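You operate a simulated robot arm through the tools that you are given. There is no shell and no other tool. Be economical: measure what you need, move in short steps, check, and stop when the job is done.

Carry out the task below with a simulated two-armed robot. There is one attempt and no reset: what you move stays moved.

TASK
On the top of the dark table, fold the green scarf in half.

Only the result counts: the job must be done as asked and must still hold three seconds after the hand-in. Knocking over, shifting, dropping, spilling or breaking anything else fails it. Flat cloth is picked up by pressing the open fingertips on it (5 to 10 N) and closing them slowly along it; thin cloth reads only 2 to 8 mm in the jaws.

THE ROBOT
Two 7-joint arms with two-finger parallel grippers on one trunk, on a base that drives. Base frame: it is fixed to the floor where the robot stands at the start and does not move with it; the origin is under the middle of the robot, x ahead of it, y to its left, z up; the surface under the hand at the start is at about z = 0.78. Readings come in m, degrees, newtons and seconds.
The left shoulder is at the start at [0.124, 0.171, 1.162], the right one opposite. With the tool pointing down near the work surface each hand reaches from about 0.36 to 0.9 m from the robot's upright axis, wherever it stands, measured 20 degrees to its own side. Places, roughly: top of the dark table [0.8, 0.4, 0.8]. Payload 4.4 kg a hand.
The tool frame of a hand sits at the grasp point between the pads (the TCP): z along the fingers, y along the line on which they close. The tips reach 0.023 m beyond it. Largest opening 0.094 m; finger width 0.038, thickness 0.01; the body of the gripper, 0.054 by 0.096 m, starts 0.039 m behind the TCP.
Orientation is that of the tool frame in the base frame, as a unit quaternion [w, x, y, z]. With the fingers straight down and closing along the base's y, the tool's x points along the base's -x, its y along +y and its z along -z.

THE INTERFACE
- The arms move only by the tool arm_command. It takes "left_commands", "right_commands" or both (then of equal length, played together; a hand with none holds still); each is text: rows parted by semicolons, each of 7 numbers parted by spaces: the shift along the base's x, y, z in m, then the turn, a rotation vector about the base's x, y, z in degrees, then the gripper command, from -1 (fully open) to 1 (shut), values between in proportion. In form: x y z rx ry rz gripper; .... A call has 1 to 10 rows; each row shifts and turns the commanded pose from where the row before left it. A row lasts 0.2 s, in which the tool goes at most 0.05 m and 8.6 degrees; a call with a longer step from one row to the next is refused whole, and so is a gripper value outside its range. Where a pose cannot be reached the arm comes as near as it can. A force on the tool above 40 N (or 10 N above the force at the start of the call, whichever is more), or a blocked arm, ends the call early, and 0.2 s more pass. Each finger travels about 0.072 m/s and halts on what it meets, pressing with about 36 N; the grip force reading is that of the motor and also rises with nothing between the fingers. The clock runs only during rows and for 0.2 s after the last one: add rows that do not move to give the fingers time. The reply holds the time, the measured pose of the TCP, the force on the tool along the base axes, the opening and the grip force, in the units named above and with some noise, with the torque about the TCP (base axes, N m) and any sound that the robot's microphone picked up.
- Cameras (640 x 400 px; columns grow to the right, rows downward): "scene" is now at [0.2235, 0.0227, 1.2799]; the picture's right is [0.30, -0.96, 0.00], its down [-0.74, -0.23, -0.63] and it looks along [0.60, 0.19, -0.78] (base axes); focal length 272 px, centre (320, 200). "left" rides on the left gripper at [0.086, -0.016, -0.074] in its tool frame; the picture's right is [0.18, 0.98, 0.00], its down [-0.58, 0.11, -0.81] and it looks along [-0.79, 0.15, 0.59] (tool axes); focal length 243 px, centre (320, 200). "right" rides on the right gripper at [0.086, 0.016, -0.074] in its tool frame; the picture's right is [-0.18, 0.98, 0.00], its down [-0.58, -0.11, -0.81] and it looks along [-0.79, -0.15, 0.59] (tool axes); focal length 243 px, centre (320, 200). There is no depth. A picture from a camera that has moved, and an enlarged one, comes with that camera's place and axes in the base frame and with its lens.
- capture(camera): a new picture of that camera. The clock stands still meanwhile.
- move_column(by): slides the trunk up (or, below 0, down) by that many m; the arms and the scene camera ride with it, the base frame stays. It gives what a move gives, with no picture.
- steer(legs): drives the robot by 1 to 6 legs, each [ahead, left, turn to the left] in m, m and degrees, along the robot's own axes; the way and the turn of a leg run together, so that a leg with both is an arc; at most 1.5 m and 180 degrees a leg. The arms and the cameras ride along, it lands a little off, and it stops where it bumps. It gives what a move gives.
- aim_head(pan, tilt): turns the head with the scene camera to pan (to the left, within 80 degrees either way) and tilt (down, from -29 to 69), counted from straight ahead of the robot. It gives what a move gives.
- zoom(camera, box): a new picture of the part [left, top, right, bottom] of that camera's present view, enlarged. The clock stands still meanwhile.
- sign_off(): hands the job in; it is judged then, once.

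Work in short steps. Places have to be worked out from the pictures, the camera data and where the tool is seen: move nearer, look again, correct. Check each grasp and each placing, and mend what went wrong. You have 120 turns and 88 pictures in all, those below and enlarged ones among them. Open the grippers and draw the arms clear of the work before you hand the job in, unless the task says otherwise; then end with one line.

The tools are called after "Request:" as name(argument=value, ...) on one line, values as JSON. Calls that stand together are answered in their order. arm_command: Moves the arms, as the interface text tells. Its arguments: {"type":"object","properties":{"left_commands":{"type":"string"},"right_commands":{"type":"string"}},"required":[]} The other tools are called the same way: move_column (by) slides the trunk up or down; steer (legs) drives the base; aim_head (pan, tilt) turns the head that bears the scene camera; capture (camera) takes a picture; zoom (camera, box) takes an enlarged picture of a part of a camera's view; sign_off () hands the job in.

At the start:

```text
time: 0.0
left_position: [0.4186, 0.333, 0.9413]
left_orientation: [0.0, -0.001, 1.0, 0.0]
left_force: [1.9, -0.2, 0.0]
left_wrist_torque: [-0.02, 0.02, 0.0]
left_gripper_width: 0.0941
left_gripper_force: 0.0
right_position: [0.607, -0.031, 1.0228]
right_orientation: [0.0, 0.0, 1.0, 0.0]
right_force: [-0.2, 0.6, 0.4]
right_wrist_torque: [0.01, 0.01, -0.03]
right_gripper_width: 0.0939
right_gripper_force: 0.1
trunk travel left (down, up): [-0.175, 0.213]
robot x, y, heading: [0.0017, -0.0023, 0.0]
head pan, tilt: [17.2, 50.9]
```

scene: 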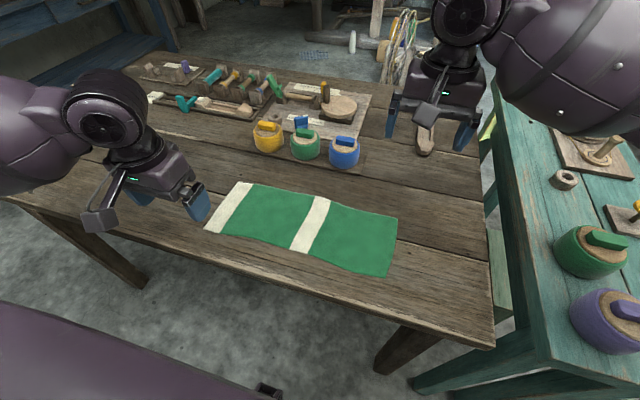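
right: 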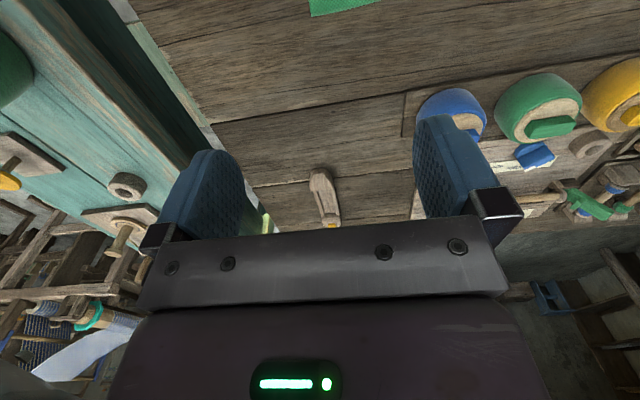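
left: 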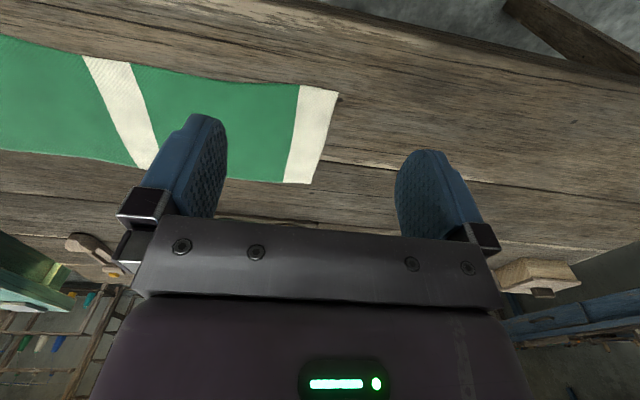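

The scarf lies at about x 0.46–0.61, y −0.04–0.355, with its long side along y. I'll fold its right end (y≈−0.04) over to the white end with the left arm, so first I move the right hand out of the way and bring the left hand above the right end.

Request:
arm_command(right_commands="-0.01 -0.035 0.005 0 0 0 -1;-0.01 -0.035 0.005 0 0 0 -1;-0.01 -0.035 0.005 0 0 0 -1;-0.01 -0.035 0.005 0 0 0 -1;-0.01 -0.035 0.005 0 0 0 -1;-0.01 -0.035 0.005 0 0 0 -1;-0.01 -0.035 0.005 0 0 0 -1;-0.01 -0.035 0.005 0 0 0 -1", left_commands="0 0 0 0 0 0 -1;0 0 0 0 0 0 -1;0.01 -0.03 0 0 0 0 -1;0.02 -0.04 0 0 0 0 -1;0.02 -0.04 0 0 0 0 -1;0.02 -0.04 0 0 0 0 -1;0.02 -0.04 0 0 0 0 -1;0.02 -0.04 0 0 0 0 -1")

Request:
capture(camera="scene")

```text
time: 1.8
left_position: [0.5272, 0.1032, 0.9403]
left_orientation: [0.001, 0.0, 1.0, 0.0]
left_force: [0.1, 0.0, -0.3]
left_wrist_torque: [0.02, 0.01, -0.02]
left_gripper_width: 0.0939
left_gripper_force: 0.0
right_position: [0.5243, -0.3112, 1.0633]
right_orientation: [-0.001, 0.0, 1.0, 0.001]
right_force: [0.1, -0.6, -0.4]
right_wrist_torque: [0.02, 0.01, -0.01]
right_gripper_width: 0.0938
right_gripper_force: 0.0
trunk travel left (down, up): [-0.175, 0.213]
robot x, y, heading: [-0.0036, -0.0006, -0.0]
head pan, tilt: [17.2, 50.9]
```

```text
84 pictures are left
camera scene: at [0.2231, 0.0214, 1.2801], right [0.3, -0.96, 0.0], down [-0.74, -0.23, -0.63], along [0.6, 0.19, -0.78], focal length 272 px, centre (320, 200)
```

scene: 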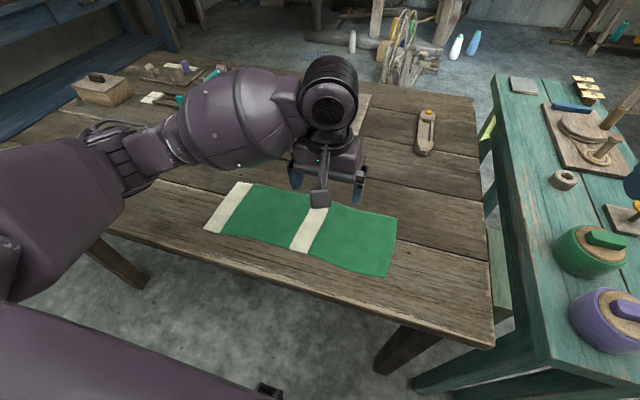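

The arms are clear of each other. I move the left hand over the right end and partly close it, then look.

Request:
arm_command(left_commands="0.004 -0.04 -0.01 0 0 0 -0.5;0.004 -0.04 -0.02 0 0 0 -0.3;0.004 -0.038 -0.03 0 0 0 -0.3;0 0 -0.02 0 0 0 -0.3;0 0 0 0 0 0 -0.3")

Request:
capture(camera="left")

Request:
capture(camera="scene")

```text
time: 3.0
left_position: [0.5398, -0.0132, 0.8615]
left_orientation: [0.0, -0.001, 1.0, 0.0]
left_force: [-0.2, 0.2, 0.3]
left_wrist_torque: [0.03, -0.04, -0.06]
left_gripper_width: 0.0613
left_gripper_force: 0.1
right_position: [0.525, -0.3126, 1.0635]
right_orientation: [0.0, 0.0, 1.0, 0.0]
right_force: [-0.4, -0.2, -0.1]
right_wrist_torque: [-0.01, 0.01, -0.02]
right_gripper_width: 0.094
right_gripper_force: 0.0
trunk travel left (down, up): [-0.175, 0.213]
robot x, y, heading: [0.0003, -0.0001, 0.1]
head pan, tilt: [17.2, 50.9]
```

```text
83 pictures are left
camera left: at [0.454, -0.0301, 0.9367], right [-0.18, 0.98, 0.0], down [0.58, 0.11, 0.81], along [0.79, 0.15, -0.59], focal length 243 px, centre (320, 200)
```

left: 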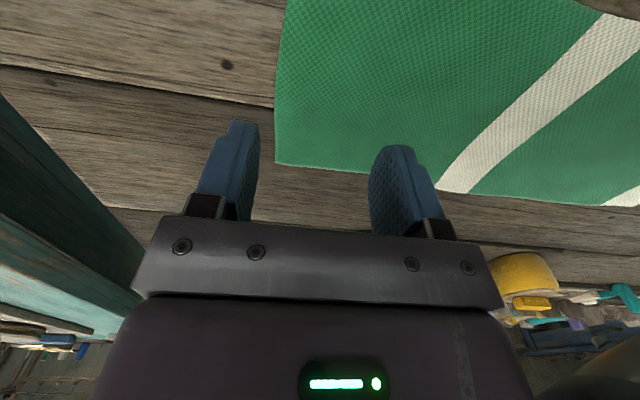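

```text
82 pictures are left
camera scene: at [0.2234, 0.0225, 1.28], right [0.3, -0.96, 0.0], down [-0.74, -0.23, -0.63], along [0.6, 0.19, -0.78], focal length 272 px, centre (320, 200)
```

scene: 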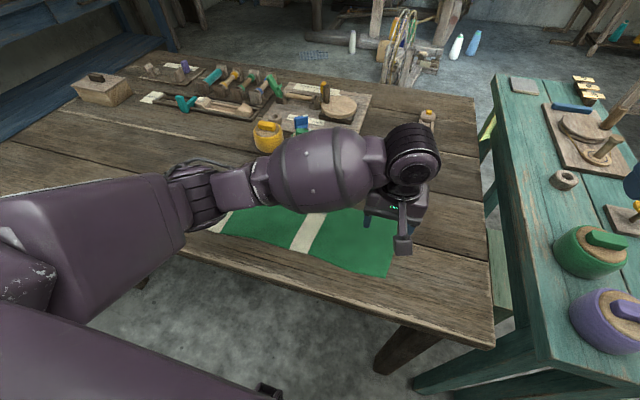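

The estimate holds: the scarf edge is at y≈−0.039 and the table at z≈0.78, so the outer finger sits just past the edge. I descend to just above contact, then press lightly.

Request:
arm_command(left_commands="0 0 -0.03 0 0 0 -0.3;0 0 -0.02 0 0 0 -0.3;0 0 -0.004 0 0 0 -0.3;0 0 -0.002 0 0 0 -0.3;0 0 -0.002 0 0 0 -0.3")

```text
time: 4.2
left_position: [0.5408, -0.0127, 0.8044]
left_orientation: [0.001, 0.0, 1.0, 0.0]
left_force: [0.3, 0.4, 4.9]
left_wrist_torque: [-0.08, -0.02, -0.06]
left_gripper_width: 0.0607
left_gripper_force: 0.0
right_position: [0.5251, -0.3109, 1.0643]
right_orientation: [0.0, -0.001, 1.0, 0.0]
right_force: [0.1, 0.5, 0.2]
right_wrist_torque: [-0.01, 0.0, 0.01]
right_gripper_width: 0.0939
right_gripper_force: 0.0
trunk travel left (down, up): [-0.175, 0.213]
robot x, y, heading: [0.001, 0.0026, -0.2]
head pan, tilt: [17.2, 50.9]
```

Contact with 4.9 N. I press a little more and close slowly.

Request:
arm_command(left_commands="0 0 -0.001 0 0 0 -0.3;0 0 0 0 0 0 -0.15;0 0 0 0 0 0 0;0 0 0 0 0 0 0.15;0 0 0 0 0 0 0.3;0 0 0 0 0 0 0.45;0 0 0 0 0 0 0.6;0 0 0 0 0 0 0.75;0 0 0 0 0 0 0.9;0 0 0 0 0 0 1")

Request:
capture(camera="left")

```text
time: 6.4
left_position: [0.5403, -0.0112, 0.8042]
left_orientation: [0.002, -0.001, 1.0, 0.0]
left_force: [2.0, 6.7, 25.3]
left_wrist_torque: [0.05, 0.07, -0.04]
left_gripper_width: 0.0023
left_gripper_force: 36.1
right_position: [0.5234, -0.311, 1.0653]
right_orientation: [0.001, 0.0, 1.0, 0.0]
right_force: [0.2, 0.1, 0.3]
right_wrist_torque: [-0.02, 0.01, 0.03]
right_gripper_width: 0.094
right_gripper_force: 0.1
trunk travel left (down, up): [-0.175, 0.213]
robot x, y, heading: [0.0016, 0.0012, 0.1]
head pan, tilt: [17.2, 50.9]
```

```text
81 pictures are left
camera left: at [0.4549, -0.0279, 0.8796], right [-0.19, 0.98, 0.0], down [0.58, 0.11, 0.81], along [0.79, 0.15, -0.59], focal length 243 px, centre (320, 200)
```

left: 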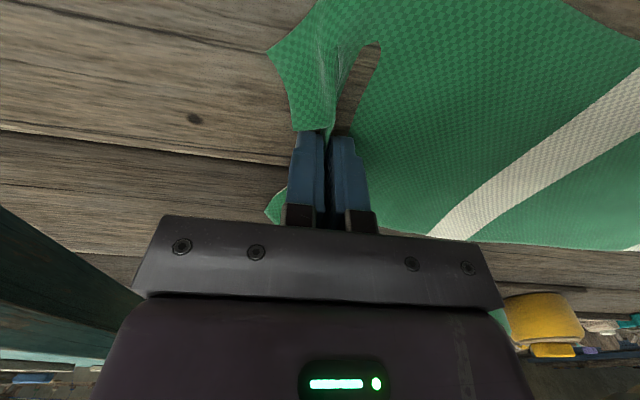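

The jaws read 2.3 mm with the edge gathered between them. I lift gently and check.

Request:
arm_command(left_commands="0 0 0.01 0 0 0 1;0 0 0.02 0 0 0 1;0 0.01 0.03 0 0 0 1;0 0.01 0.03 0 0 0 1")

Request:
capture(camera="left")

Request:
zoom(camera="scene", box=[180, 130, 460, 305])

```text
time: 7.4
left_position: [0.5375, 0.007, 0.8927]
left_orientation: [0.0, -0.001, 1.0, 0.001]
left_force: [-0.7, 0.3, -0.6]
left_wrist_torque: [0.0, 0.01, 0.02]
left_gripper_width: 0.0024
left_gripper_force: 36.5
right_position: [0.5241, -0.3108, 1.0646]
right_orientation: [0.0, 0.001, 1.0, 0.0]
right_force: [-0.2, -0.5, -0.2]
right_wrist_torque: [-0.02, 0.04, -0.03]
right_gripper_width: 0.0938
right_gripper_force: 0.1
trunk travel left (down, up): [-0.175, 0.213]
robot x, y, heading: [-0.0001, -0.0035, -0.3]
head pan, tilt: [17.2, 50.9]
```

```text
80 pictures are left
camera left: at [0.4523, -0.0096, 0.9682], right [-0.18, 0.98, 0.0], down [0.58, 0.11, 0.81], along [0.79, 0.15, -0.59], focal length 243 px, centre (320, 200)
```

left: 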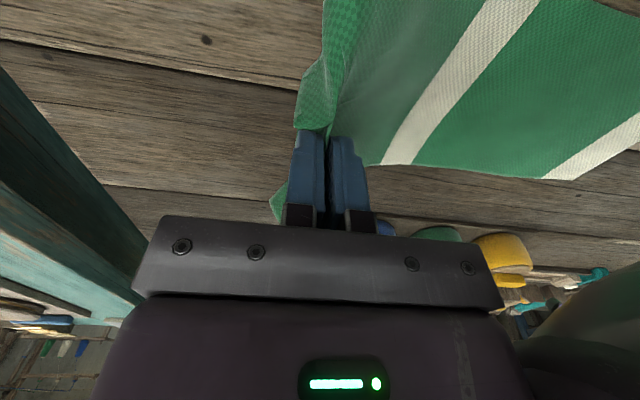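

```text
2.29 times, centred on (320, 218) of scene
camera zoom: at [0.2231, 0.023, 1.28], right [0.3, -0.96, 0.0], down [-0.74, -0.23, -0.63], along [0.6, 0.19, -0.78], focal length 622 px, centre (320, 160)
```

zoom: 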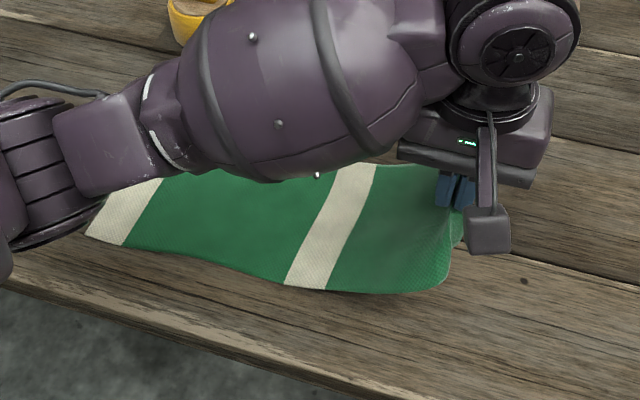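

The grip holds well. Now I carry the edge over in an arc towards +y while tilting the hand so that the fingers turn with the cloth.

Request:
arm_command(left_commands="0 0.03 0.01 -4 0 0 1;0 0.03 0.01 -8 0 0 1;0 0.03 0.01 -8 0 0 1;0 0.03 0.01 -8 0 0 1;0 0.03 0 -8 0 0 1;0 0.03 -0.005 -8 0 0 1;0 0.03 -0.01 -8 0 0 1;0 0.03 -0.015 -8 0 0 1")

Request:
capture(camera="scene")

Request:
capture(camera="left")

```text
time: 9.2
left_position: [0.5416, 0.2478, 0.9012]
left_orientation: [0.0, 0.0, 0.866, -0.501]
left_force: [0.3, 0.2, -0.8]
left_wrist_torque: [0.03, 0.02, 0.0]
left_gripper_width: 0.0024
left_gripper_force: 35.5
right_position: [0.5259, -0.3096, 1.0635]
right_orientation: [0.0, 0.0, 1.0, 0.0]
right_force: [0.2, 0.9, 0.4]
right_wrist_torque: [0.02, -0.01, 0.02]
right_gripper_width: 0.094
right_gripper_force: 0.0
trunk travel left (down, up): [-0.175, 0.213]
robot x, y, heading: [0.001, -0.0, -0.1]
head pan, tilt: [17.2, 50.9]
```

```text
78 pictures are left
camera scene: at [0.2236, 0.0232, 1.2798], right [0.3, -0.96, 0.0], down [-0.74, -0.23, -0.63], along [0.6, 0.19, -0.78], focal length 272 px, centre (320, 200)
```

scene: 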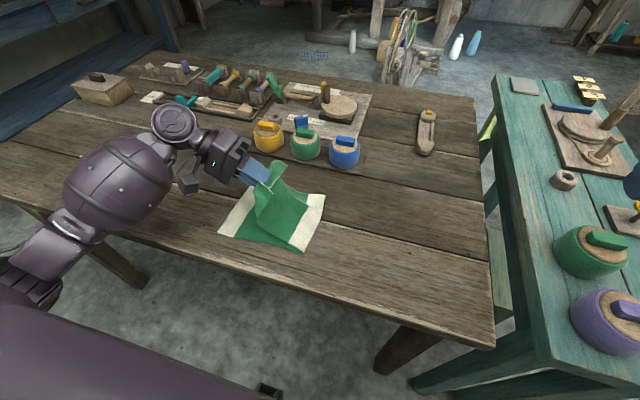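

```text
77 pictures are left
camera left: at [0.4555, 0.3043, 0.9535], right [-0.18, 0.49, -0.85], down [0.58, 0.75, 0.31], along [0.79, -0.44, -0.42], focal length 243 px, centre (320, 200)
```

left: 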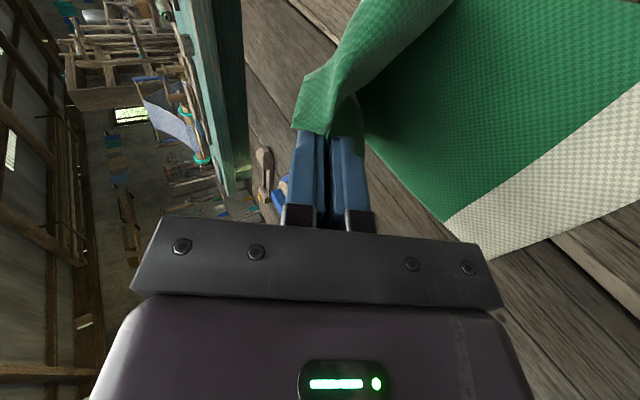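

The fold is forming nicely; the white end slid slightly to y≈0.325, with the fold at about y 0.135. I continue outward and down with slightly more tilt.

Request:
arm_command(left_commands="0 0.025 -0.015 -3 0 0 1;0 0.025 -0.02 -3 0 0 1;0 0.02 -0.02 0 0 0 1;0 0.003 -0.015 0 0 0 1;0 0 0 0 0 0 1")

Request:
zoom(camera="scene", box=[140, 110, 420, 285])

Request:
capture(camera="left")

```text
time: 10.4
left_position: [0.5406, 0.3205, 0.8314]
left_orientation: [0.0, 0.0, 0.839, -0.545]
left_force: [0.0, -0.7, 0.3]
left_wrist_torque: [0.07, 0.0, 0.02]
left_gripper_width: 0.0025
left_gripper_force: 36.2
right_position: [0.5251, -0.3109, 1.0637]
right_orientation: [0.0, -0.001, 1.0, -0.001]
right_force: [-0.4, 0.5, -0.5]
right_wrist_torque: [-0.01, -0.01, 0.02]
right_gripper_width: 0.0942
right_gripper_force: 0.1
trunk travel left (down, up): [-0.175, 0.213]
robot x, y, heading: [-0.0013, 0.0013, -0.0]
head pan, tilt: [17.2, 50.9]
```

```text
2.29 times, centred on (280, 198) of scene
camera zoom: at [0.2234, 0.0227, 1.2799], right [0.3, -0.96, 0.0], down [-0.74, -0.23, -0.63], along [0.6, 0.19, -0.78], focal length 622 px, centre (411, 206)
```

zoom: 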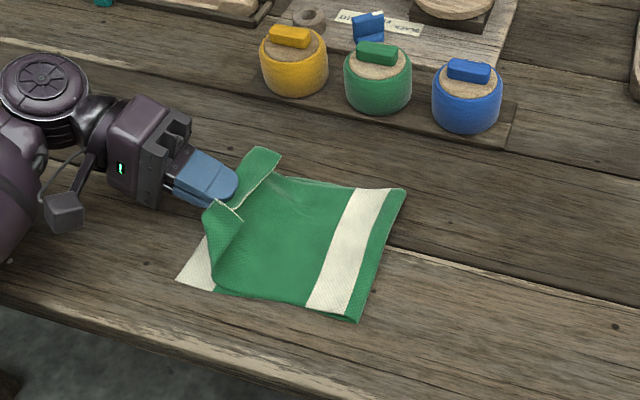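

```text
75 pictures are left
camera left: at [0.4554, 0.3811, 0.8776], right [-0.18, 0.4, -0.9], down [0.58, 0.78, 0.23], along [0.79, -0.48, -0.38], focal length 243 px, centre (320, 200)
```

left: 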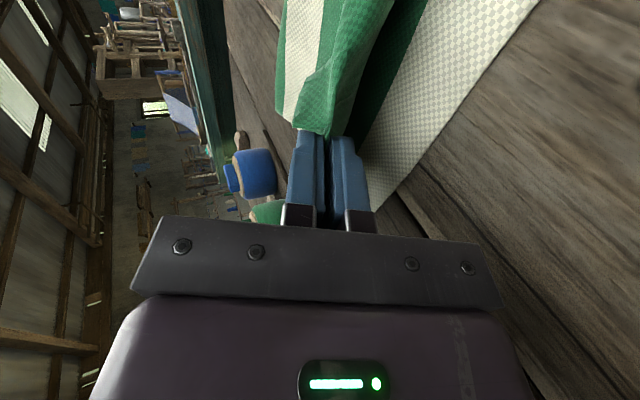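

The scarf is nearly folded. I lower a bit more, pull slightly taut, then open a little and withdraw along the fingers.

Request:
arm_command(left_commands="0 0.006 -0.006 0 0 0 1;0 0.006 -0.006 0 0 0 1;0 0 0 0 0 0 0.8;0 0 0 0 0 0 0.7;0 0 0 0 0 0 0.7;0 0.01 0.003 0 0 0 0.7;0 0.02 0.009 0 0 0 0.7;0 0.03 0.014 0 0 0 0.7;0 0.03 0.014 0 0 0 0.7;0 0 0 0 0 0 0.7")

Request:
zoom(camera="scene", box=[140, 110, 420, 285])

Request:
capture(camera="left")

```text
time: 12.6
left_position: [0.5431, 0.4189, 0.8599]
left_orientation: [0.0, 0.001, 0.839, -0.545]
left_force: [-0.5, -1.0, -0.5]
left_wrist_torque: [0.01, -0.03, 0.0]
left_gripper_width: 0.0141
left_gripper_force: 0.1
right_position: [0.5255, -0.311, 1.0634]
right_orientation: [-0.001, 0.0, 1.0, 0.0]
right_force: [0.3, 0.2, -0.6]
right_wrist_torque: [0.01, -0.01, 0.03]
right_gripper_width: 0.0941
right_gripper_force: 0.1
trunk travel left (down, up): [-0.175, 0.213]
robot x, y, heading: [-0.0014, 0.0008, 0.1]
head pan, tilt: [17.2, 50.9]
```

```text
2.29 times, centred on (280, 198) of scene
camera zoom: at [0.2236, 0.0226, 1.2799], right [0.3, -0.96, 0.0], down [-0.74, -0.23, -0.63], along [0.6, 0.19, -0.78], focal length 622 px, centre (411, 206)
```

zoom: 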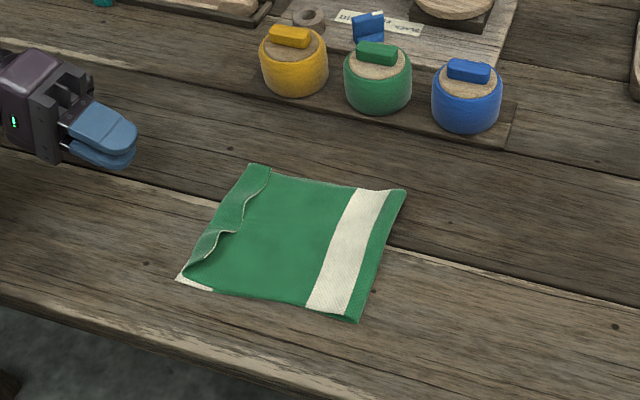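

```text
73 pictures are left
camera left: at [0.4574, 0.482, 0.9055], right [-0.18, 0.4, -0.9], down [0.58, 0.78, 0.23], along [0.79, -0.48, -0.38], focal length 243 px, centre (320, 200)
```

left: 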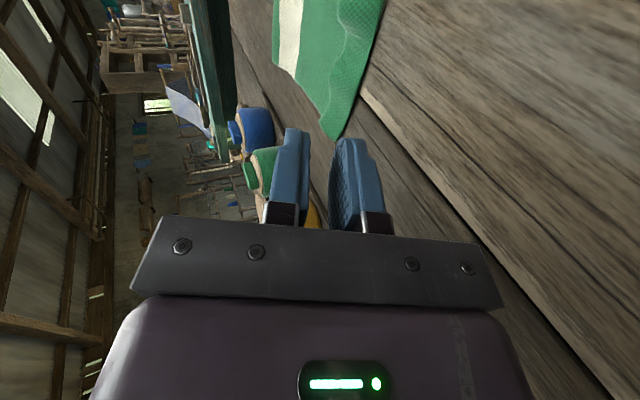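

The fold is well aligned, but the gripped strip lies turned back on top. I bring the hand upright above the scarf for a close look before flipping it out.

Request:
arm_command(left_commands="0 0 0.03 8 0 0 0.7;0 0 0.03 8 0 0 0.7;0 -0.02 0.01 8 0 0 0.8;0 -0.03 0 8 0 0 1;0 -0.03 0 8 0 0 1;0 -0.03 0 8 0 0 1;0 -0.03 0 8 0 0 1;0 -0.03 0 8 0 0 1;0 -0.03 0 2 0 0 1;0 0 0 0 0 0 1")

Request:
capture(camera="left")

```text
time: 14.8
left_position: [0.5405, 0.2199, 0.931]
left_orientation: [-0.001, 0.0, 1.0, 0.0]
left_force: [0.4, 0.7, -0.1]
left_wrist_torque: [0.02, 0.03, -0.02]
left_gripper_width: 0.0
left_gripper_force: 35.9
right_position: [0.525, -0.3111, 1.0636]
right_orientation: [0.0, 0.0, 1.0, 0.0]
right_force: [0.2, 0.5, 0.4]
right_wrist_torque: [0.0, 0.0, 0.02]
right_gripper_width: 0.0935
right_gripper_force: 0.1
trunk travel left (down, up): [-0.175, 0.213]
robot x, y, heading: [0.0007, 0.0015, 0.3]
head pan, tilt: [17.2, 50.9]
```

```text
72 pictures are left
camera left: at [0.4553, 0.2034, 1.0065], right [-0.18, 0.98, 0.0], down [0.58, 0.11, 0.81], along [0.79, 0.15, -0.59], focal length 243 px, centre (320, 200)
```

left: 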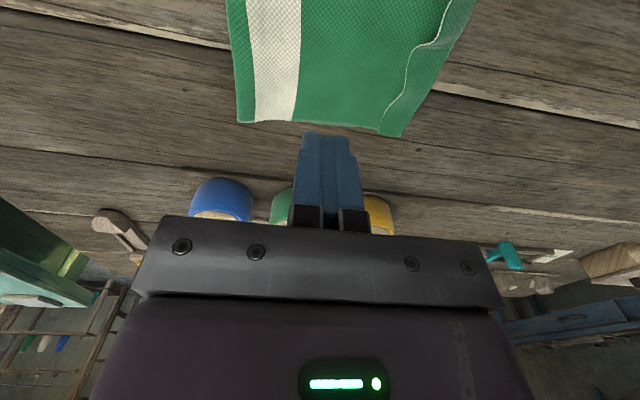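

The folded-back strip's free edge lies at y≈0.29–0.31, its crease at y≈0.33. I lower the closed fingertips at y≈0.268, just beside that free edge, feeling for light contact.

Request:
arm_command(left_commands="-0.002 0.025 -0.03 0 0 0 1;0 0.023 -0.04 0 0 0 1;0 0 -0.04 0 0 0 1;0 0 -0.01 0 0 0 1;0 0 -0.003 0 0 0 1;0 0 0 0 0 0 1")

Request:
capture(camera="left")

```text
time: 16.2
left_position: [0.5395, 0.2693, 0.8074]
left_orientation: [-0.001, 0.0, 1.0, -0.001]
left_force: [0.3, 0.1, -0.2]
left_wrist_torque: [0.03, 0.0, 0.04]
left_gripper_width: 0.0001
left_gripper_force: 36.7
right_position: [0.5253, -0.3106, 1.0633]
right_orientation: [0.0, 0.0, 1.0, 0.001]
right_force: [0.0, -0.1, -0.1]
right_wrist_torque: [0.01, 0.02, -0.01]
right_gripper_width: 0.0939
right_gripper_force: 0.0
trunk travel left (down, up): [-0.175, 0.213]
robot x, y, heading: [-0.0001, -0.0022, -0.0]
head pan, tilt: [17.2, 50.9]
```

```text
71 pictures are left
camera left: at [0.4537, 0.2524, 0.8828], right [-0.18, 0.98, 0.0], down [0.58, 0.11, 0.81], along [0.79, 0.15, -0.59], focal length 243 px, centre (320, 200)
```

left: 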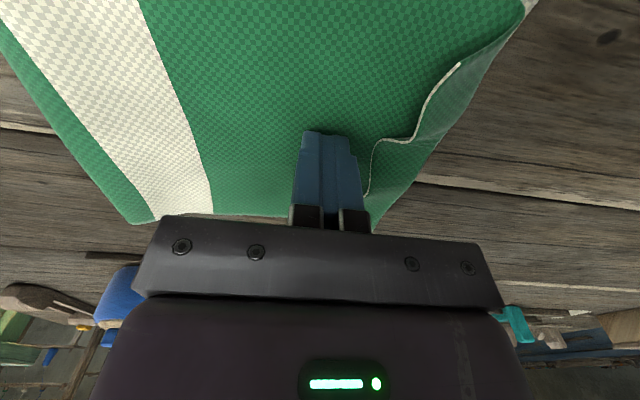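

The flap edge stands up a few millimetres ahead of the fingertips. I sweep +y at this height to flip it out.

Request:
arm_command(left_commands="-0.005 0 -0.001 0 0 0 1;0 0.01 0 0 0 0 1;0 0.01 0 0 0 0 1;0 0.01 0 0 0 0 1;0 0.01 0 0 0 0 1;0 0.01 0 0 0 0 1;0 0.01 0 0 0 0 1;0 0.01 0 0 0 0 1;0 0.01 0 0 0 0 1")

Request:
capture(camera="left")

Request:
zoom(camera="scene", box=[140, 110, 420, 285])

```text
time: 18.2
left_position: [0.5333, 0.3485, 0.8046]
left_orientation: [0.0, 0.0, 1.0, 0.0]
left_force: [-0.6, -0.3, 1.6]
left_wrist_torque: [0.01, -0.01, -0.01]
left_gripper_width: 0.0
left_gripper_force: 35.8
right_position: [0.5253, -0.3113, 1.0633]
right_orientation: [0.001, 0.001, 1.0, 0.001]
right_force: [-1.1, 0.8, 0.6]
right_wrist_torque: [0.02, -0.03, 0.01]
right_gripper_width: 0.0938
right_gripper_force: 0.1
trunk travel left (down, up): [-0.175, 0.213]
robot x, y, heading: [-0.0053, 0.0042, -0.3]
head pan, tilt: [17.2, 50.9]
```

```text
70 pictures are left
camera left: at [0.4484, 0.3324, 0.8811], right [-0.18, 0.98, 0.0], down [0.58, 0.11, 0.81], along [0.79, 0.15, -0.59], focal length 243 px, centre (320, 200)
```

left: 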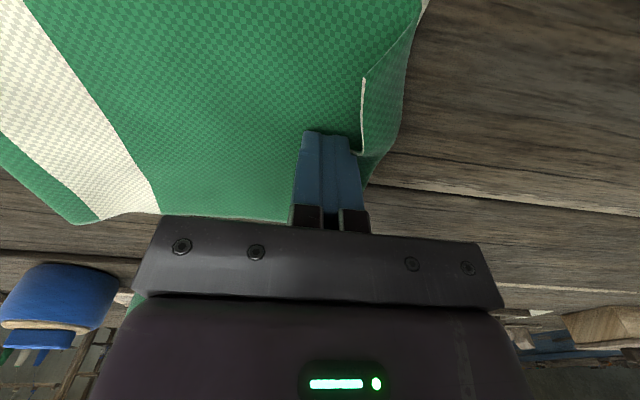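

```text
2.29 times, centred on (280, 198) of scene
camera zoom: at [0.2233, 0.0227, 1.28], right [0.3, -0.96, 0.0], down [-0.74, -0.23, -0.63], along [0.6, 0.19, -0.78], focal length 622 px, centre (411, 206)
```

zoom: 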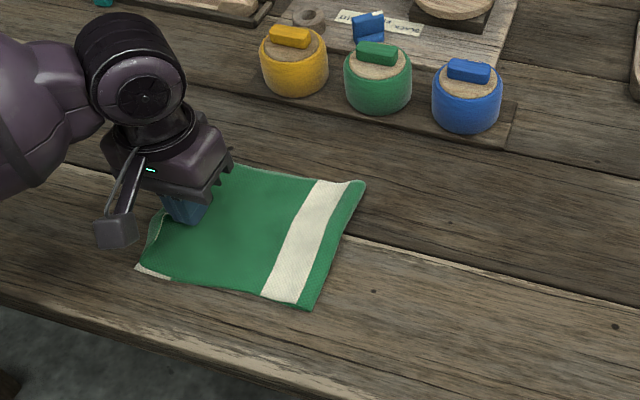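

The whole scarf slid a little, and the flap now stands upright against the fingers. I rise a few mm to drop the drag on the layers and push on fast so that the flap tips over.

Request:
arm_command(left_commands="0 0 0.005 0 0 0 1;0 0.02 0.001 0 0 0 1;0 0.03 0.001 0 0 0 1;0 0.03 0 0 0 0 1;0 0 0 0 0 0 1")

Request:
capture(camera="left")

Request:
zoom(camera="scene", box=[140, 110, 420, 285])

```text
time: 19.4
left_position: [0.534, 0.4284, 0.8126]
left_orientation: [0.0, 0.0, 1.0, 0.0]
left_force: [0.9, 0.6, 0.2]
left_wrist_torque: [0.0, -0.01, 0.0]
left_gripper_width: 0.0002
left_gripper_force: 36.0
right_position: [0.5253, -0.3105, 1.0642]
right_orientation: [0.0, 0.0, 1.0, 0.0]
right_force: [-0.1, -0.4, -0.2]
right_wrist_torque: [0.01, -0.02, 0.02]
right_gripper_width: 0.0939
right_gripper_force: 0.0
trunk travel left (down, up): [-0.175, 0.213]
robot x, y, heading: [-0.0015, -0.0024, 0.0]
head pan, tilt: [17.2, 50.9]
```

```text
68 pictures are left
camera left: at [0.4488, 0.4124, 0.8878], right [-0.18, 0.98, 0.0], down [0.58, 0.11, 0.81], along [0.79, 0.15, -0.59], focal length 243 px, centre (320, 200)
```

left: 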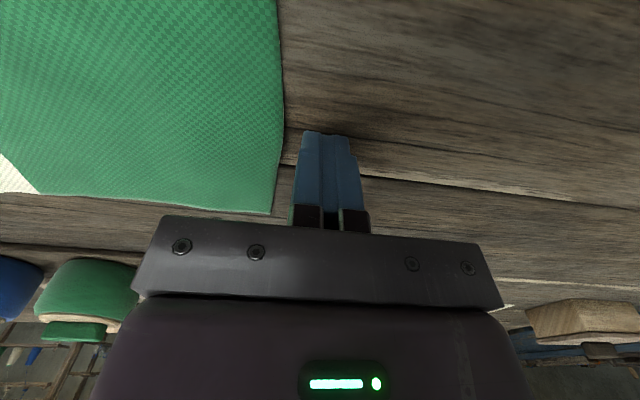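

```text
2.29 times, centred on (280, 198) of scene
camera zoom: at [0.2236, 0.0225, 1.2798], right [0.3, -0.96, 0.0], down [-0.74, -0.23, -0.63], along [0.6, 0.19, -0.78], focal length 622 px, centre (411, 206)
```

zoom: 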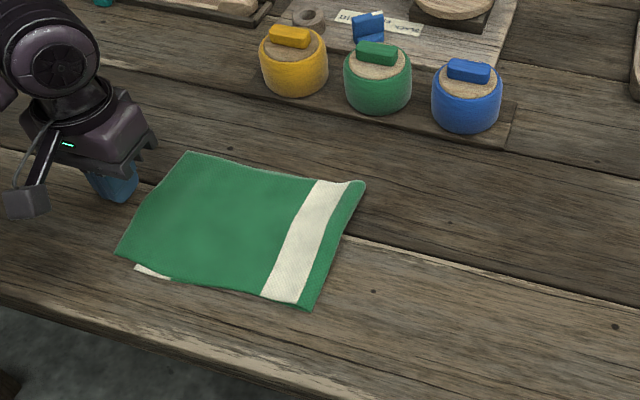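

The flap flipped out: the top edge is now at y≈0.40–0.407, while the white end below is at y≈0.375, so there is a 2.5 cm overhang. I re-grip only the overhang and re-lay it a bit shorter; first I position an almost closed gripper over the edge.

Request:
arm_command(left_commands="0 0 0.03 0 0 0 0.5;0 -0.016 0.01 0 0 0 0.32;0 -0.016 0 0 0 0 0.32;0 0 0 0 0 0 0.32")

Request:
capture(camera="left")

```text
time: 20.4
left_position: [0.5337, 0.3982, 0.8522]
left_orientation: [-0.001, -0.001, 1.0, 0.0]
left_force: [0.4, 0.1, 0.4]
left_wrist_torque: [0.0, -0.05, 0.02]
left_gripper_width: 0.032
left_gripper_force: 0.1
right_position: [0.5253, -0.3111, 1.063]
right_orientation: [0.0, 0.0, 1.0, 0.0]
right_force: [-0.5, 0.2, -0.4]
right_wrist_torque: [-0.04, -0.01, -0.05]
right_gripper_width: 0.0941
right_gripper_force: 0.0
trunk travel left (down, up): [-0.175, 0.213]
robot x, y, heading: [0.0042, -0.0031, -0.0]
head pan, tilt: [17.2, 50.9]
```

```text
66 pictures are left
camera left: at [0.4483, 0.3806, 0.9277], right [-0.18, 0.98, 0.0], down [0.58, 0.11, 0.81], along [0.79, 0.15, -0.59], focal length 243 px, centre (320, 200)
```

left: 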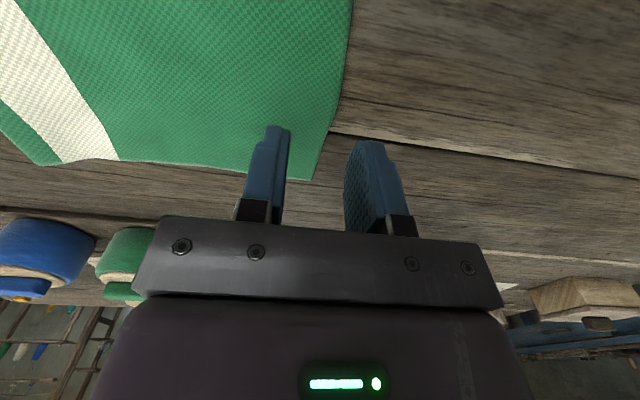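

The edge at x≈0.53 is at y≈0.41, between the fingers. I descend to light contact.

Request:
arm_command(left_commands="0 0 -0.03 0 0 0 0.32;0 0 -0.014 0 0 0 0.32;0 0 -0.003 0 0 0 0.32;0 0 -0.001 0 0 0 0.32;0 0 -0.001 0 0 0 0.32")

```text
time: 21.6
left_position: [0.5335, 0.3976, 0.8051]
left_orientation: [0.001, 0.0, 1.0, 0.0]
left_force: [-2.1, 0.6, 6.3]
left_wrist_torque: [-0.18, 0.09, -0.04]
left_gripper_width: 0.0317
left_gripper_force: 0.0
right_position: [0.5238, -0.3112, 1.0639]
right_orientation: [0.001, 0.0, 1.0, 0.0]
right_force: [-0.6, 0.2, 0.2]
right_wrist_torque: [-0.01, 0.0, 0.03]
right_gripper_width: 0.0941
right_gripper_force: 0.0
trunk travel left (down, up): [-0.175, 0.213]
robot x, y, heading: [0.0028, 0.0012, -0.2]
head pan, tilt: [17.2, 50.9]
```

6 N of contact; I close slowly and lift a little.

Request:
arm_command(left_commands="0 0 0 0 0 0 0.45;0 0 0 0 0 0 0.6;0 0 0 0 0 0 0.75;0 0 0 0 0 0 0.9;0 0 0 0 0 0 1;0 0 0 0 0 0 1;0 -0.005 0.015 0 0 0 1;0 -0.01 0.03 0 0 0 1;0 -0.01 0.02 0 0 0 1")

Request:
capture(camera="left")

Request:
zoom(camera="scene", box=[140, 110, 420, 285])

```text
time: 23.6
left_position: [0.5345, 0.3709, 0.8701]
left_orientation: [-0.001, 0.0, 1.0, -0.001]
left_force: [-0.3, -0.5, -0.4]
left_wrist_torque: [-0.02, -0.01, -0.01]
left_gripper_width: 0.002
left_gripper_force: 35.9
right_position: [0.5259, -0.3111, 1.0637]
right_orientation: [0.001, 0.0, 1.0, 0.0]
right_force: [-0.1, 0.2, -0.6]
right_wrist_torque: [0.01, -0.01, 0.01]
right_gripper_width: 0.094
right_gripper_force: 0.1
trunk travel left (down, up): [-0.175, 0.213]
robot x, y, heading: [0.0014, -0.0011, 0.1]
head pan, tilt: [17.2, 50.9]
```

```text
65 pictures are left
camera left: at [0.448, 0.3543, 0.9451], right [-0.18, 0.98, 0.0], down [0.58, 0.11, 0.81], along [0.79, 0.15, -0.59], focal length 243 px, centre (320, 200)
```

left: 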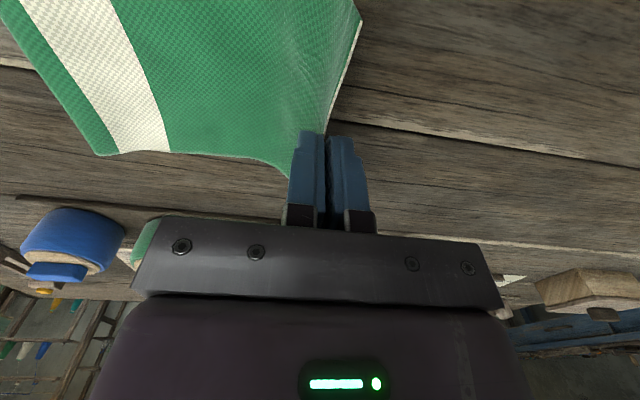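

```text
2.29 times, centred on (280, 198) of scene
camera zoom: at [0.2237, 0.0225, 1.2798], right [0.3, -0.96, 0.0], down [-0.74, -0.23, -0.63], along [0.6, 0.19, -0.78], focal length 622 px, centre (411, 206)
```

zoom: 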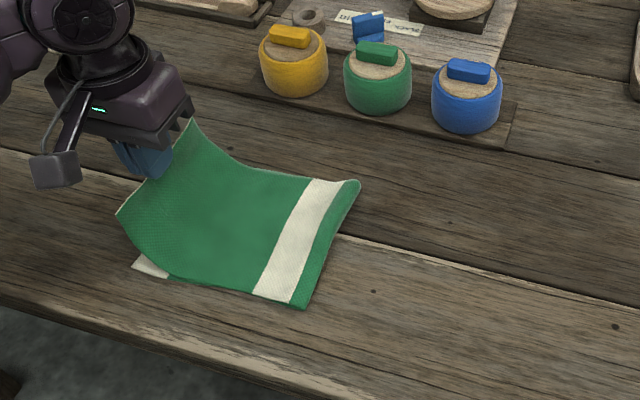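

Only the top layer is held, right at its edge. I peel it back upward toward the fold, then look before re-laying.

Request:
arm_command(left_commands="0 -0.025 0.02 0 0 0 1;0 -0.03 0.02 0 0 0 1;0 -0.03 0.02 -4 0 0 1;0 -0.02 0.01 -8 0 0 1;0 0 0 -8 0 0 1;0 0 0 -8 0 0 1")

Request:
zoom(camera="scene", box=[140, 110, 420, 285])

```text
time: 25.0
left_position: [0.5335, 0.2682, 0.9388]
left_orientation: [0.0, -0.001, 0.97, -0.243]
left_force: [-0.1, -0.9, -0.1]
left_wrist_torque: [0.01, 0.01, -0.01]
left_gripper_width: 0.0018
left_gripper_force: 35.9
right_position: [0.5258, -0.3107, 1.0647]
right_orientation: [0.0, 0.0, 1.0, 0.0]
right_force: [-0.2, 0.1, 0.8]
right_wrist_torque: [-0.01, 0.0, 0.02]
right_gripper_width: 0.0943
right_gripper_force: 0.1
trunk travel left (down, up): [-0.175, 0.213]
robot x, y, heading: [-0.0042, 0.0023, 0.1]
head pan, tilt: [17.2, 50.9]
```

```text
2.29 times, centred on (280, 198) of scene
camera zoom: at [0.2235, 0.0229, 1.2799], right [0.3, -0.96, 0.0], down [-0.74, -0.23, -0.63], along [0.6, 0.19, -0.78], focal length 622 px, centre (411, 206)
```

zoom: 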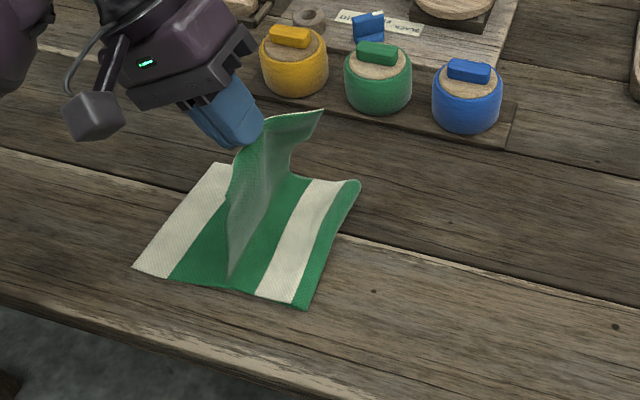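

The part near the fold still lies flat, so I peel further, up above the fold line.

Request:
arm_command(left_commands="0 -0.03 0.015 0 0 0 1;0 -0.03 0.01 0 0 0 1;0 -0.02 0 0 0 0 1;0 0 0 0 0 0 1")

Request:
zoom(camera="scene", box=[140, 110, 420, 285])

```text
time: 26.0
left_position: [0.5318, 0.1887, 0.9625]
left_orientation: [0.0, 0.0, 0.97, -0.242]
left_force: [0.2, 0.2, 0.3]
left_wrist_torque: [0.05, -0.02, 0.0]
left_gripper_width: 0.0019
left_gripper_force: 36.0
right_position: [0.5262, -0.31, 1.0628]
right_orientation: [0.0, 0.0, 1.0, 0.001]
right_force: [-0.3, -0.1, 0.2]
right_wrist_torque: [-0.01, 0.0, 0.01]
right_gripper_width: 0.094
right_gripper_force: 0.0
trunk travel left (down, up): [-0.175, 0.213]
robot x, y, heading: [0.0011, 0.0019, 0.4]
head pan, tilt: [17.2, 50.9]
```

```text
2.29 times, centred on (280, 198) of scene
camera zoom: at [0.2234, 0.0229, 1.2799], right [0.3, -0.96, 0.0], down [-0.74, -0.23, -0.63], along [0.6, 0.19, -0.78], focal length 622 px, centre (411, 206)
```

zoom: 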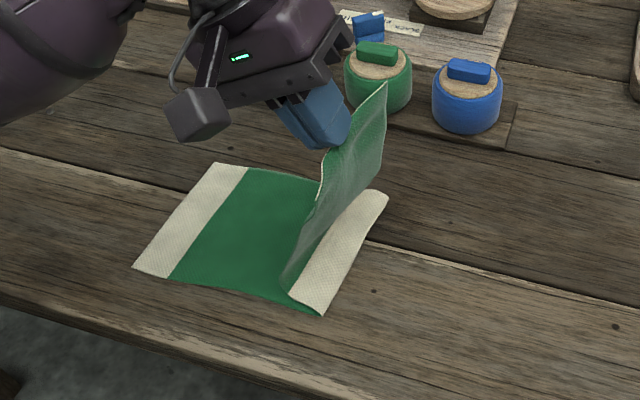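

The fold has rolled outward as wanted. Now I lay the edge back down so that it ends at the white end (y≈0.375).

Request:
arm_command(left_commands="0 0.03 0 -8 0 0 1;0 0.04 -0.01 -8 0 0 1;0 0.04 -0.025 -8 0 0 1;0 0.035 -0.033 -8 0 0 1;0 0.025 -0.03 -8 0 0 1;0 0.01 -0.025 0 0 0 1;0 0 0 0 0 0 1")

Request:
zoom(camera="scene", box=[140, 110, 420, 285])

Request:
capture(camera="left")

```text
time: 27.6
left_position: [0.534, 0.368, 0.84]
left_orientation: [-0.001, 0.001, 0.829, -0.56]
left_force: [-0.5, -0.2, 0.5]
left_wrist_torque: [0.02, 0.0, -0.06]
left_gripper_width: 0.0022
left_gripper_force: 35.9
right_position: [0.5252, -0.3118, 1.0621]
right_orientation: [0.0, 0.0, 1.0, 0.0]
right_force: [-0.1, 0.1, 0.4]
right_wrist_torque: [0.0, 0.01, -0.01]
right_gripper_width: 0.0938
right_gripper_force: 0.1
trunk travel left (down, up): [-0.175, 0.213]
robot x, y, heading: [-0.0015, 0.0005, -0.1]
head pan, tilt: [17.2, 50.9]
```

```text
2.29 times, centred on (280, 198) of scene
camera zoom: at [0.2234, 0.0227, 1.28], right [0.3, -0.96, 0.0], down [-0.74, -0.23, -0.63], along [0.6, 0.19, -0.78], focal length 622 px, centre (411, 206)
```

zoom: 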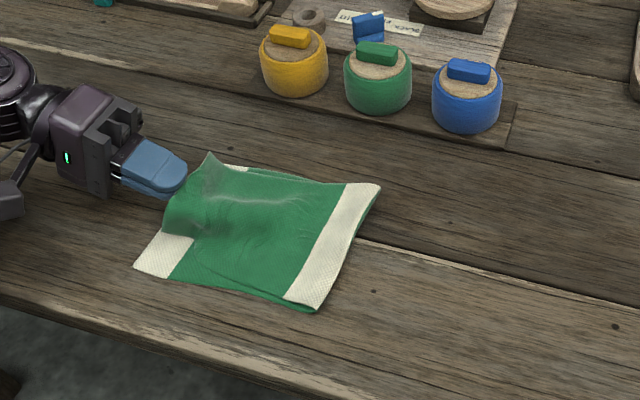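

```text
60 pictures are left
camera left: at [0.4477, 0.4302, 0.8839], right [-0.18, 0.37, -0.91], down [0.58, 0.79, 0.2], along [0.79, -0.49, -0.36], focal length 243 px, centre (320, 200)
```

left: 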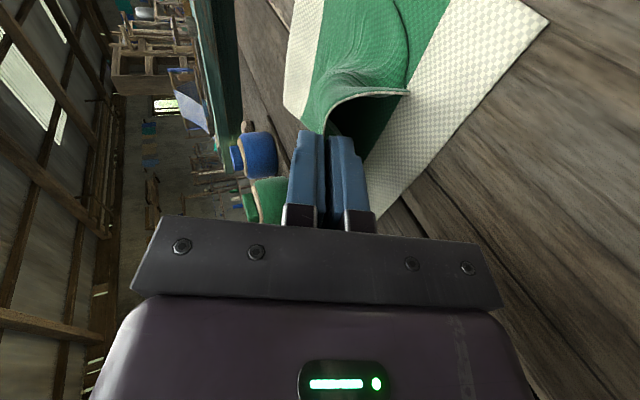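

Looks good; the edge sits at about y 0.355, so I move on 0.02 further, lower, release and withdraw along the fingers.

Request:
arm_command(left_commands="0 0.01 -0.008 0 0 0 1;0 0.01 -0.007 0 0 0 1;0 0 -0.004 0 0 0 1;0 0 0 0 0 0 0.85;0 0 0 0 0 0 0.7;0 0 0 0 0 0 0.7;0 0.01 0.002 0 0 0 0.7;0 0.02 0.007 0 0 0 0.7;0 0.03 0.012 0 0 0 0.7;0 0.03 0.012 0 0 0 0.7")

Request:
zoom(camera="scene", box=[140, 110, 420, 285])

```text
time: 29.8
left_position: [0.5328, 0.477, 0.8531]
left_orientation: [0.0, 0.0, 0.829, -0.559]
left_force: [-0.3, 0.2, 1.0]
left_wrist_torque: [-0.02, 0.0, -0.01]
left_gripper_width: 0.0141
left_gripper_force: 0.0
right_position: [0.5258, -0.3113, 1.0637]
right_orientation: [0.0, 0.0, 1.0, 0.0]
right_force: [0.4, 0.1, 0.6]
right_wrist_torque: [-0.01, -0.01, 0.0]
right_gripper_width: 0.094
right_gripper_force: 0.1
trunk travel left (down, up): [-0.175, 0.213]
robot x, y, heading: [-0.0009, 0.0026, 0.0]
head pan, tilt: [17.2, 50.9]
```

```text
2.29 times, centred on (280, 198) of scene
camera zoom: at [0.2234, 0.0229, 1.2799], right [0.3, -0.96, 0.0], down [-0.74, -0.23, -0.63], along [0.6, 0.19, -0.78], focal length 622 px, centre (411, 206)
```

zoom: 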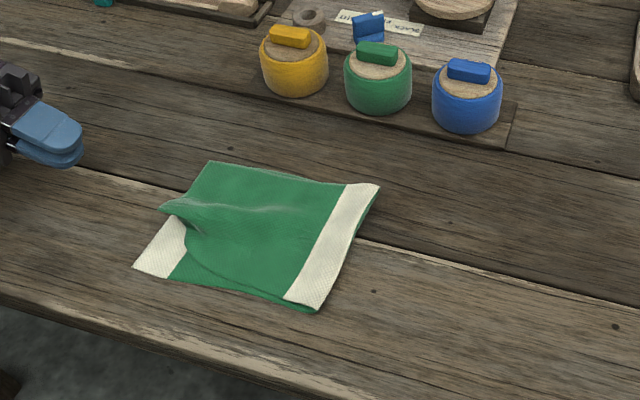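

The far corner lies well, but the near corner of the top layer seems tucked under. I look closer.

Request:
arm_command(left_commands="0 0 0.03 8 0 0 0.7;0 0 0.03 8 0 0 0.7;0 -0.02 0.01 8 0 0 0.8;-0.01 -0.03 0 8 0 0 1;-0.02 -0.03 0 8 0 0 1;-0.02 -0.02 0 8 0 0 1;-0.02 -0.02 0 8 0 0 1;-0.02 0 0 8 0 0 1;-0.02 0 0 4 0 0 1;0 0 0 0 0 0 1")

Request:
capture(camera="left")

Request:
zoom(camera="scene", box=[185, 165, 325, 252])

```text
time: 32.0
left_position: [0.4229, 0.3574, 0.9265]
left_orientation: [0.0, 0.0, 1.0, 0.001]
left_force: [-0.3, 0.4, 0.0]
left_wrist_torque: [0.01, -0.02, -0.01]
left_gripper_width: 0.0
left_gripper_force: 36.0
right_position: [0.5256, -0.3112, 1.0632]
right_orientation: [0.0, 0.0, 1.0, 0.0]
right_force: [0.8, -1.1, -0.6]
right_wrist_torque: [-0.01, 0.01, -0.03]
right_gripper_width: 0.0938
right_gripper_force: 0.1
trunk travel left (down, up): [-0.175, 0.213]
robot x, y, heading: [-0.0012, -0.003, 0.0]
head pan, tilt: [17.2, 50.9]
```

```text
58 pictures are left
camera left: at [0.3376, 0.3413, 1.0003], right [-0.18, 0.98, 0.0], down [0.58, 0.11, 0.81], along [0.79, 0.15, -0.59], focal length 243 px, centre (320, 200)
```

left: 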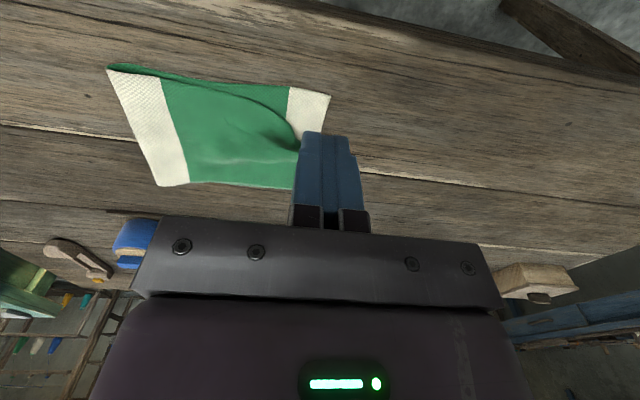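

```text
4.57 times, centred on (255, 208) of scene
camera zoom: at [0.2237, 0.0228, 1.2798], right [0.3, -0.96, 0.0], down [-0.74, -0.23, -0.63], along [0.6, 0.19, -0.78], focal length 1244 px, centre (617, 161)
```

zoom: 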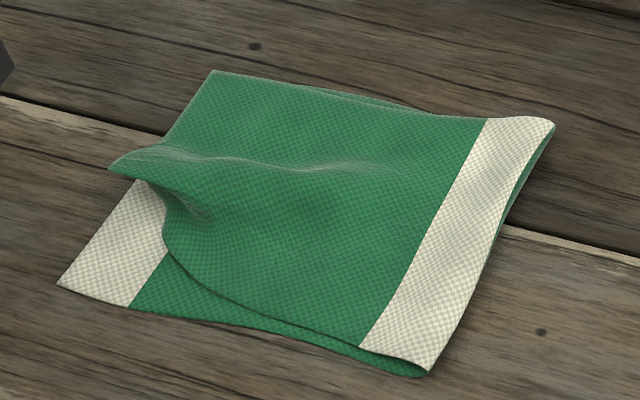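

The near corner is tucked under because that part hung slack. I'll re-grip the raised lip at the end edge (x≈0.52, y≈0.375), peel further past the fold this time and lay it taut; first I hover there to look.

Request:
arm_command(left_commands="0.03 0.005 0 0 0 0 0;0.03 0.005 -0.01 0 0 0 -0.3;0.03 0.005 -0.03 0 0 0 -0.3;0.007 0.003 -0.03 0 0 0 -0.3;0 0 0 0 0 0 -0.3")

Request:
capture(camera="left")

```text
time: 33.2
left_position: [0.5207, 0.3771, 0.8551]
left_orientation: [0.0, 0.0, 1.0, 0.0]
left_force: [1.2, 0.2, -0.6]
left_wrist_torque: [-0.01, 0.04, -0.03]
left_gripper_width: 0.0613
left_gripper_force: 0.1
right_position: [0.5243, -0.3109, 1.0651]
right_orientation: [0.0, 0.0, 1.0, -0.001]
right_force: [0.5, 0.9, -0.8]
right_wrist_torque: [-0.03, 0.01, -0.02]
right_gripper_width: 0.0942
right_gripper_force: 0.1
trunk travel left (down, up): [-0.175, 0.213]
robot x, y, heading: [0.0011, 0.0008, -0.2]
head pan, tilt: [17.2, 50.9]
```

```text
56 pictures are left
camera left: at [0.4365, 0.3597, 0.9317], right [-0.18, 0.98, 0.0], down [0.58, 0.11, 0.81], along [0.79, 0.15, -0.59], focal length 243 px, centre (320, 200)
```

left: 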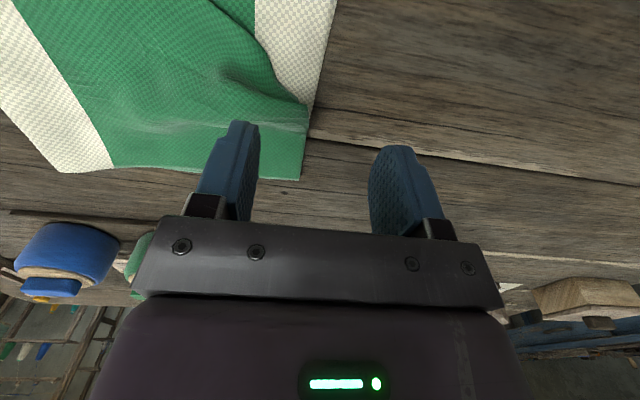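

The top edge now ends at y≈0.37 against the white end's 0.374, so the length is right; only the near corner is tucked. I grip the raised lip without pressing on the lower layer, so that the corner can fall free.

Request:
arm_command(left_commands="0.015 -0.006 -0.02 0 0 0 -0.3;0 0 -0.02 0 0 0 -0.3;0 0 -0.006 0 0 0 -0.1;0 0 0 0 0 0 0.1;0 0 0 0 0 0 0.3;0 0 0 0 0 0 0.5;0 0 0 0 0 0 0.7;0 0 0 0 0 0 0.9;0 0 0 0 0 0 1;0 0 0 0 0 0 1")

Request:
capture(camera="left")

```text
time: 35.4
left_position: [0.5355, 0.3682, 0.8086]
left_orientation: [0.0, 0.0, 1.0, 0.0]
left_force: [1.3, 0.6, 0.0]
left_wrist_torque: [0.0, -0.01, -0.02]
left_gripper_width: 0.0021
left_gripper_force: 36.2
right_position: [0.5248, -0.3114, 1.0633]
right_orientation: [0.0, 0.0, 1.0, 0.0]
right_force: [-0.4, 0.5, -1.5]
right_wrist_torque: [0.0, 0.0, -0.01]
right_gripper_width: 0.094
right_gripper_force: 0.0
trunk travel left (down, up): [-0.175, 0.213]
robot x, y, heading: [0.0013, 0.0013, -0.4]
head pan, tilt: [17.2, 50.9]
```

```text
55 pictures are left
camera left: at [0.4498, 0.351, 0.8848], right [-0.18, 0.98, 0.0], down [0.58, 0.11, 0.81], along [0.79, 0.15, -0.59], focal length 243 px, centre (320, 200)
```

left: 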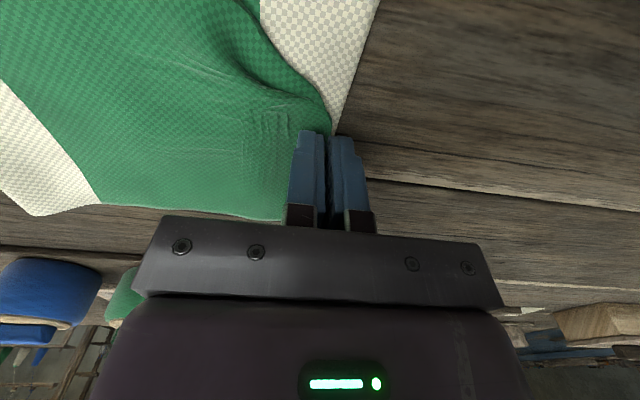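

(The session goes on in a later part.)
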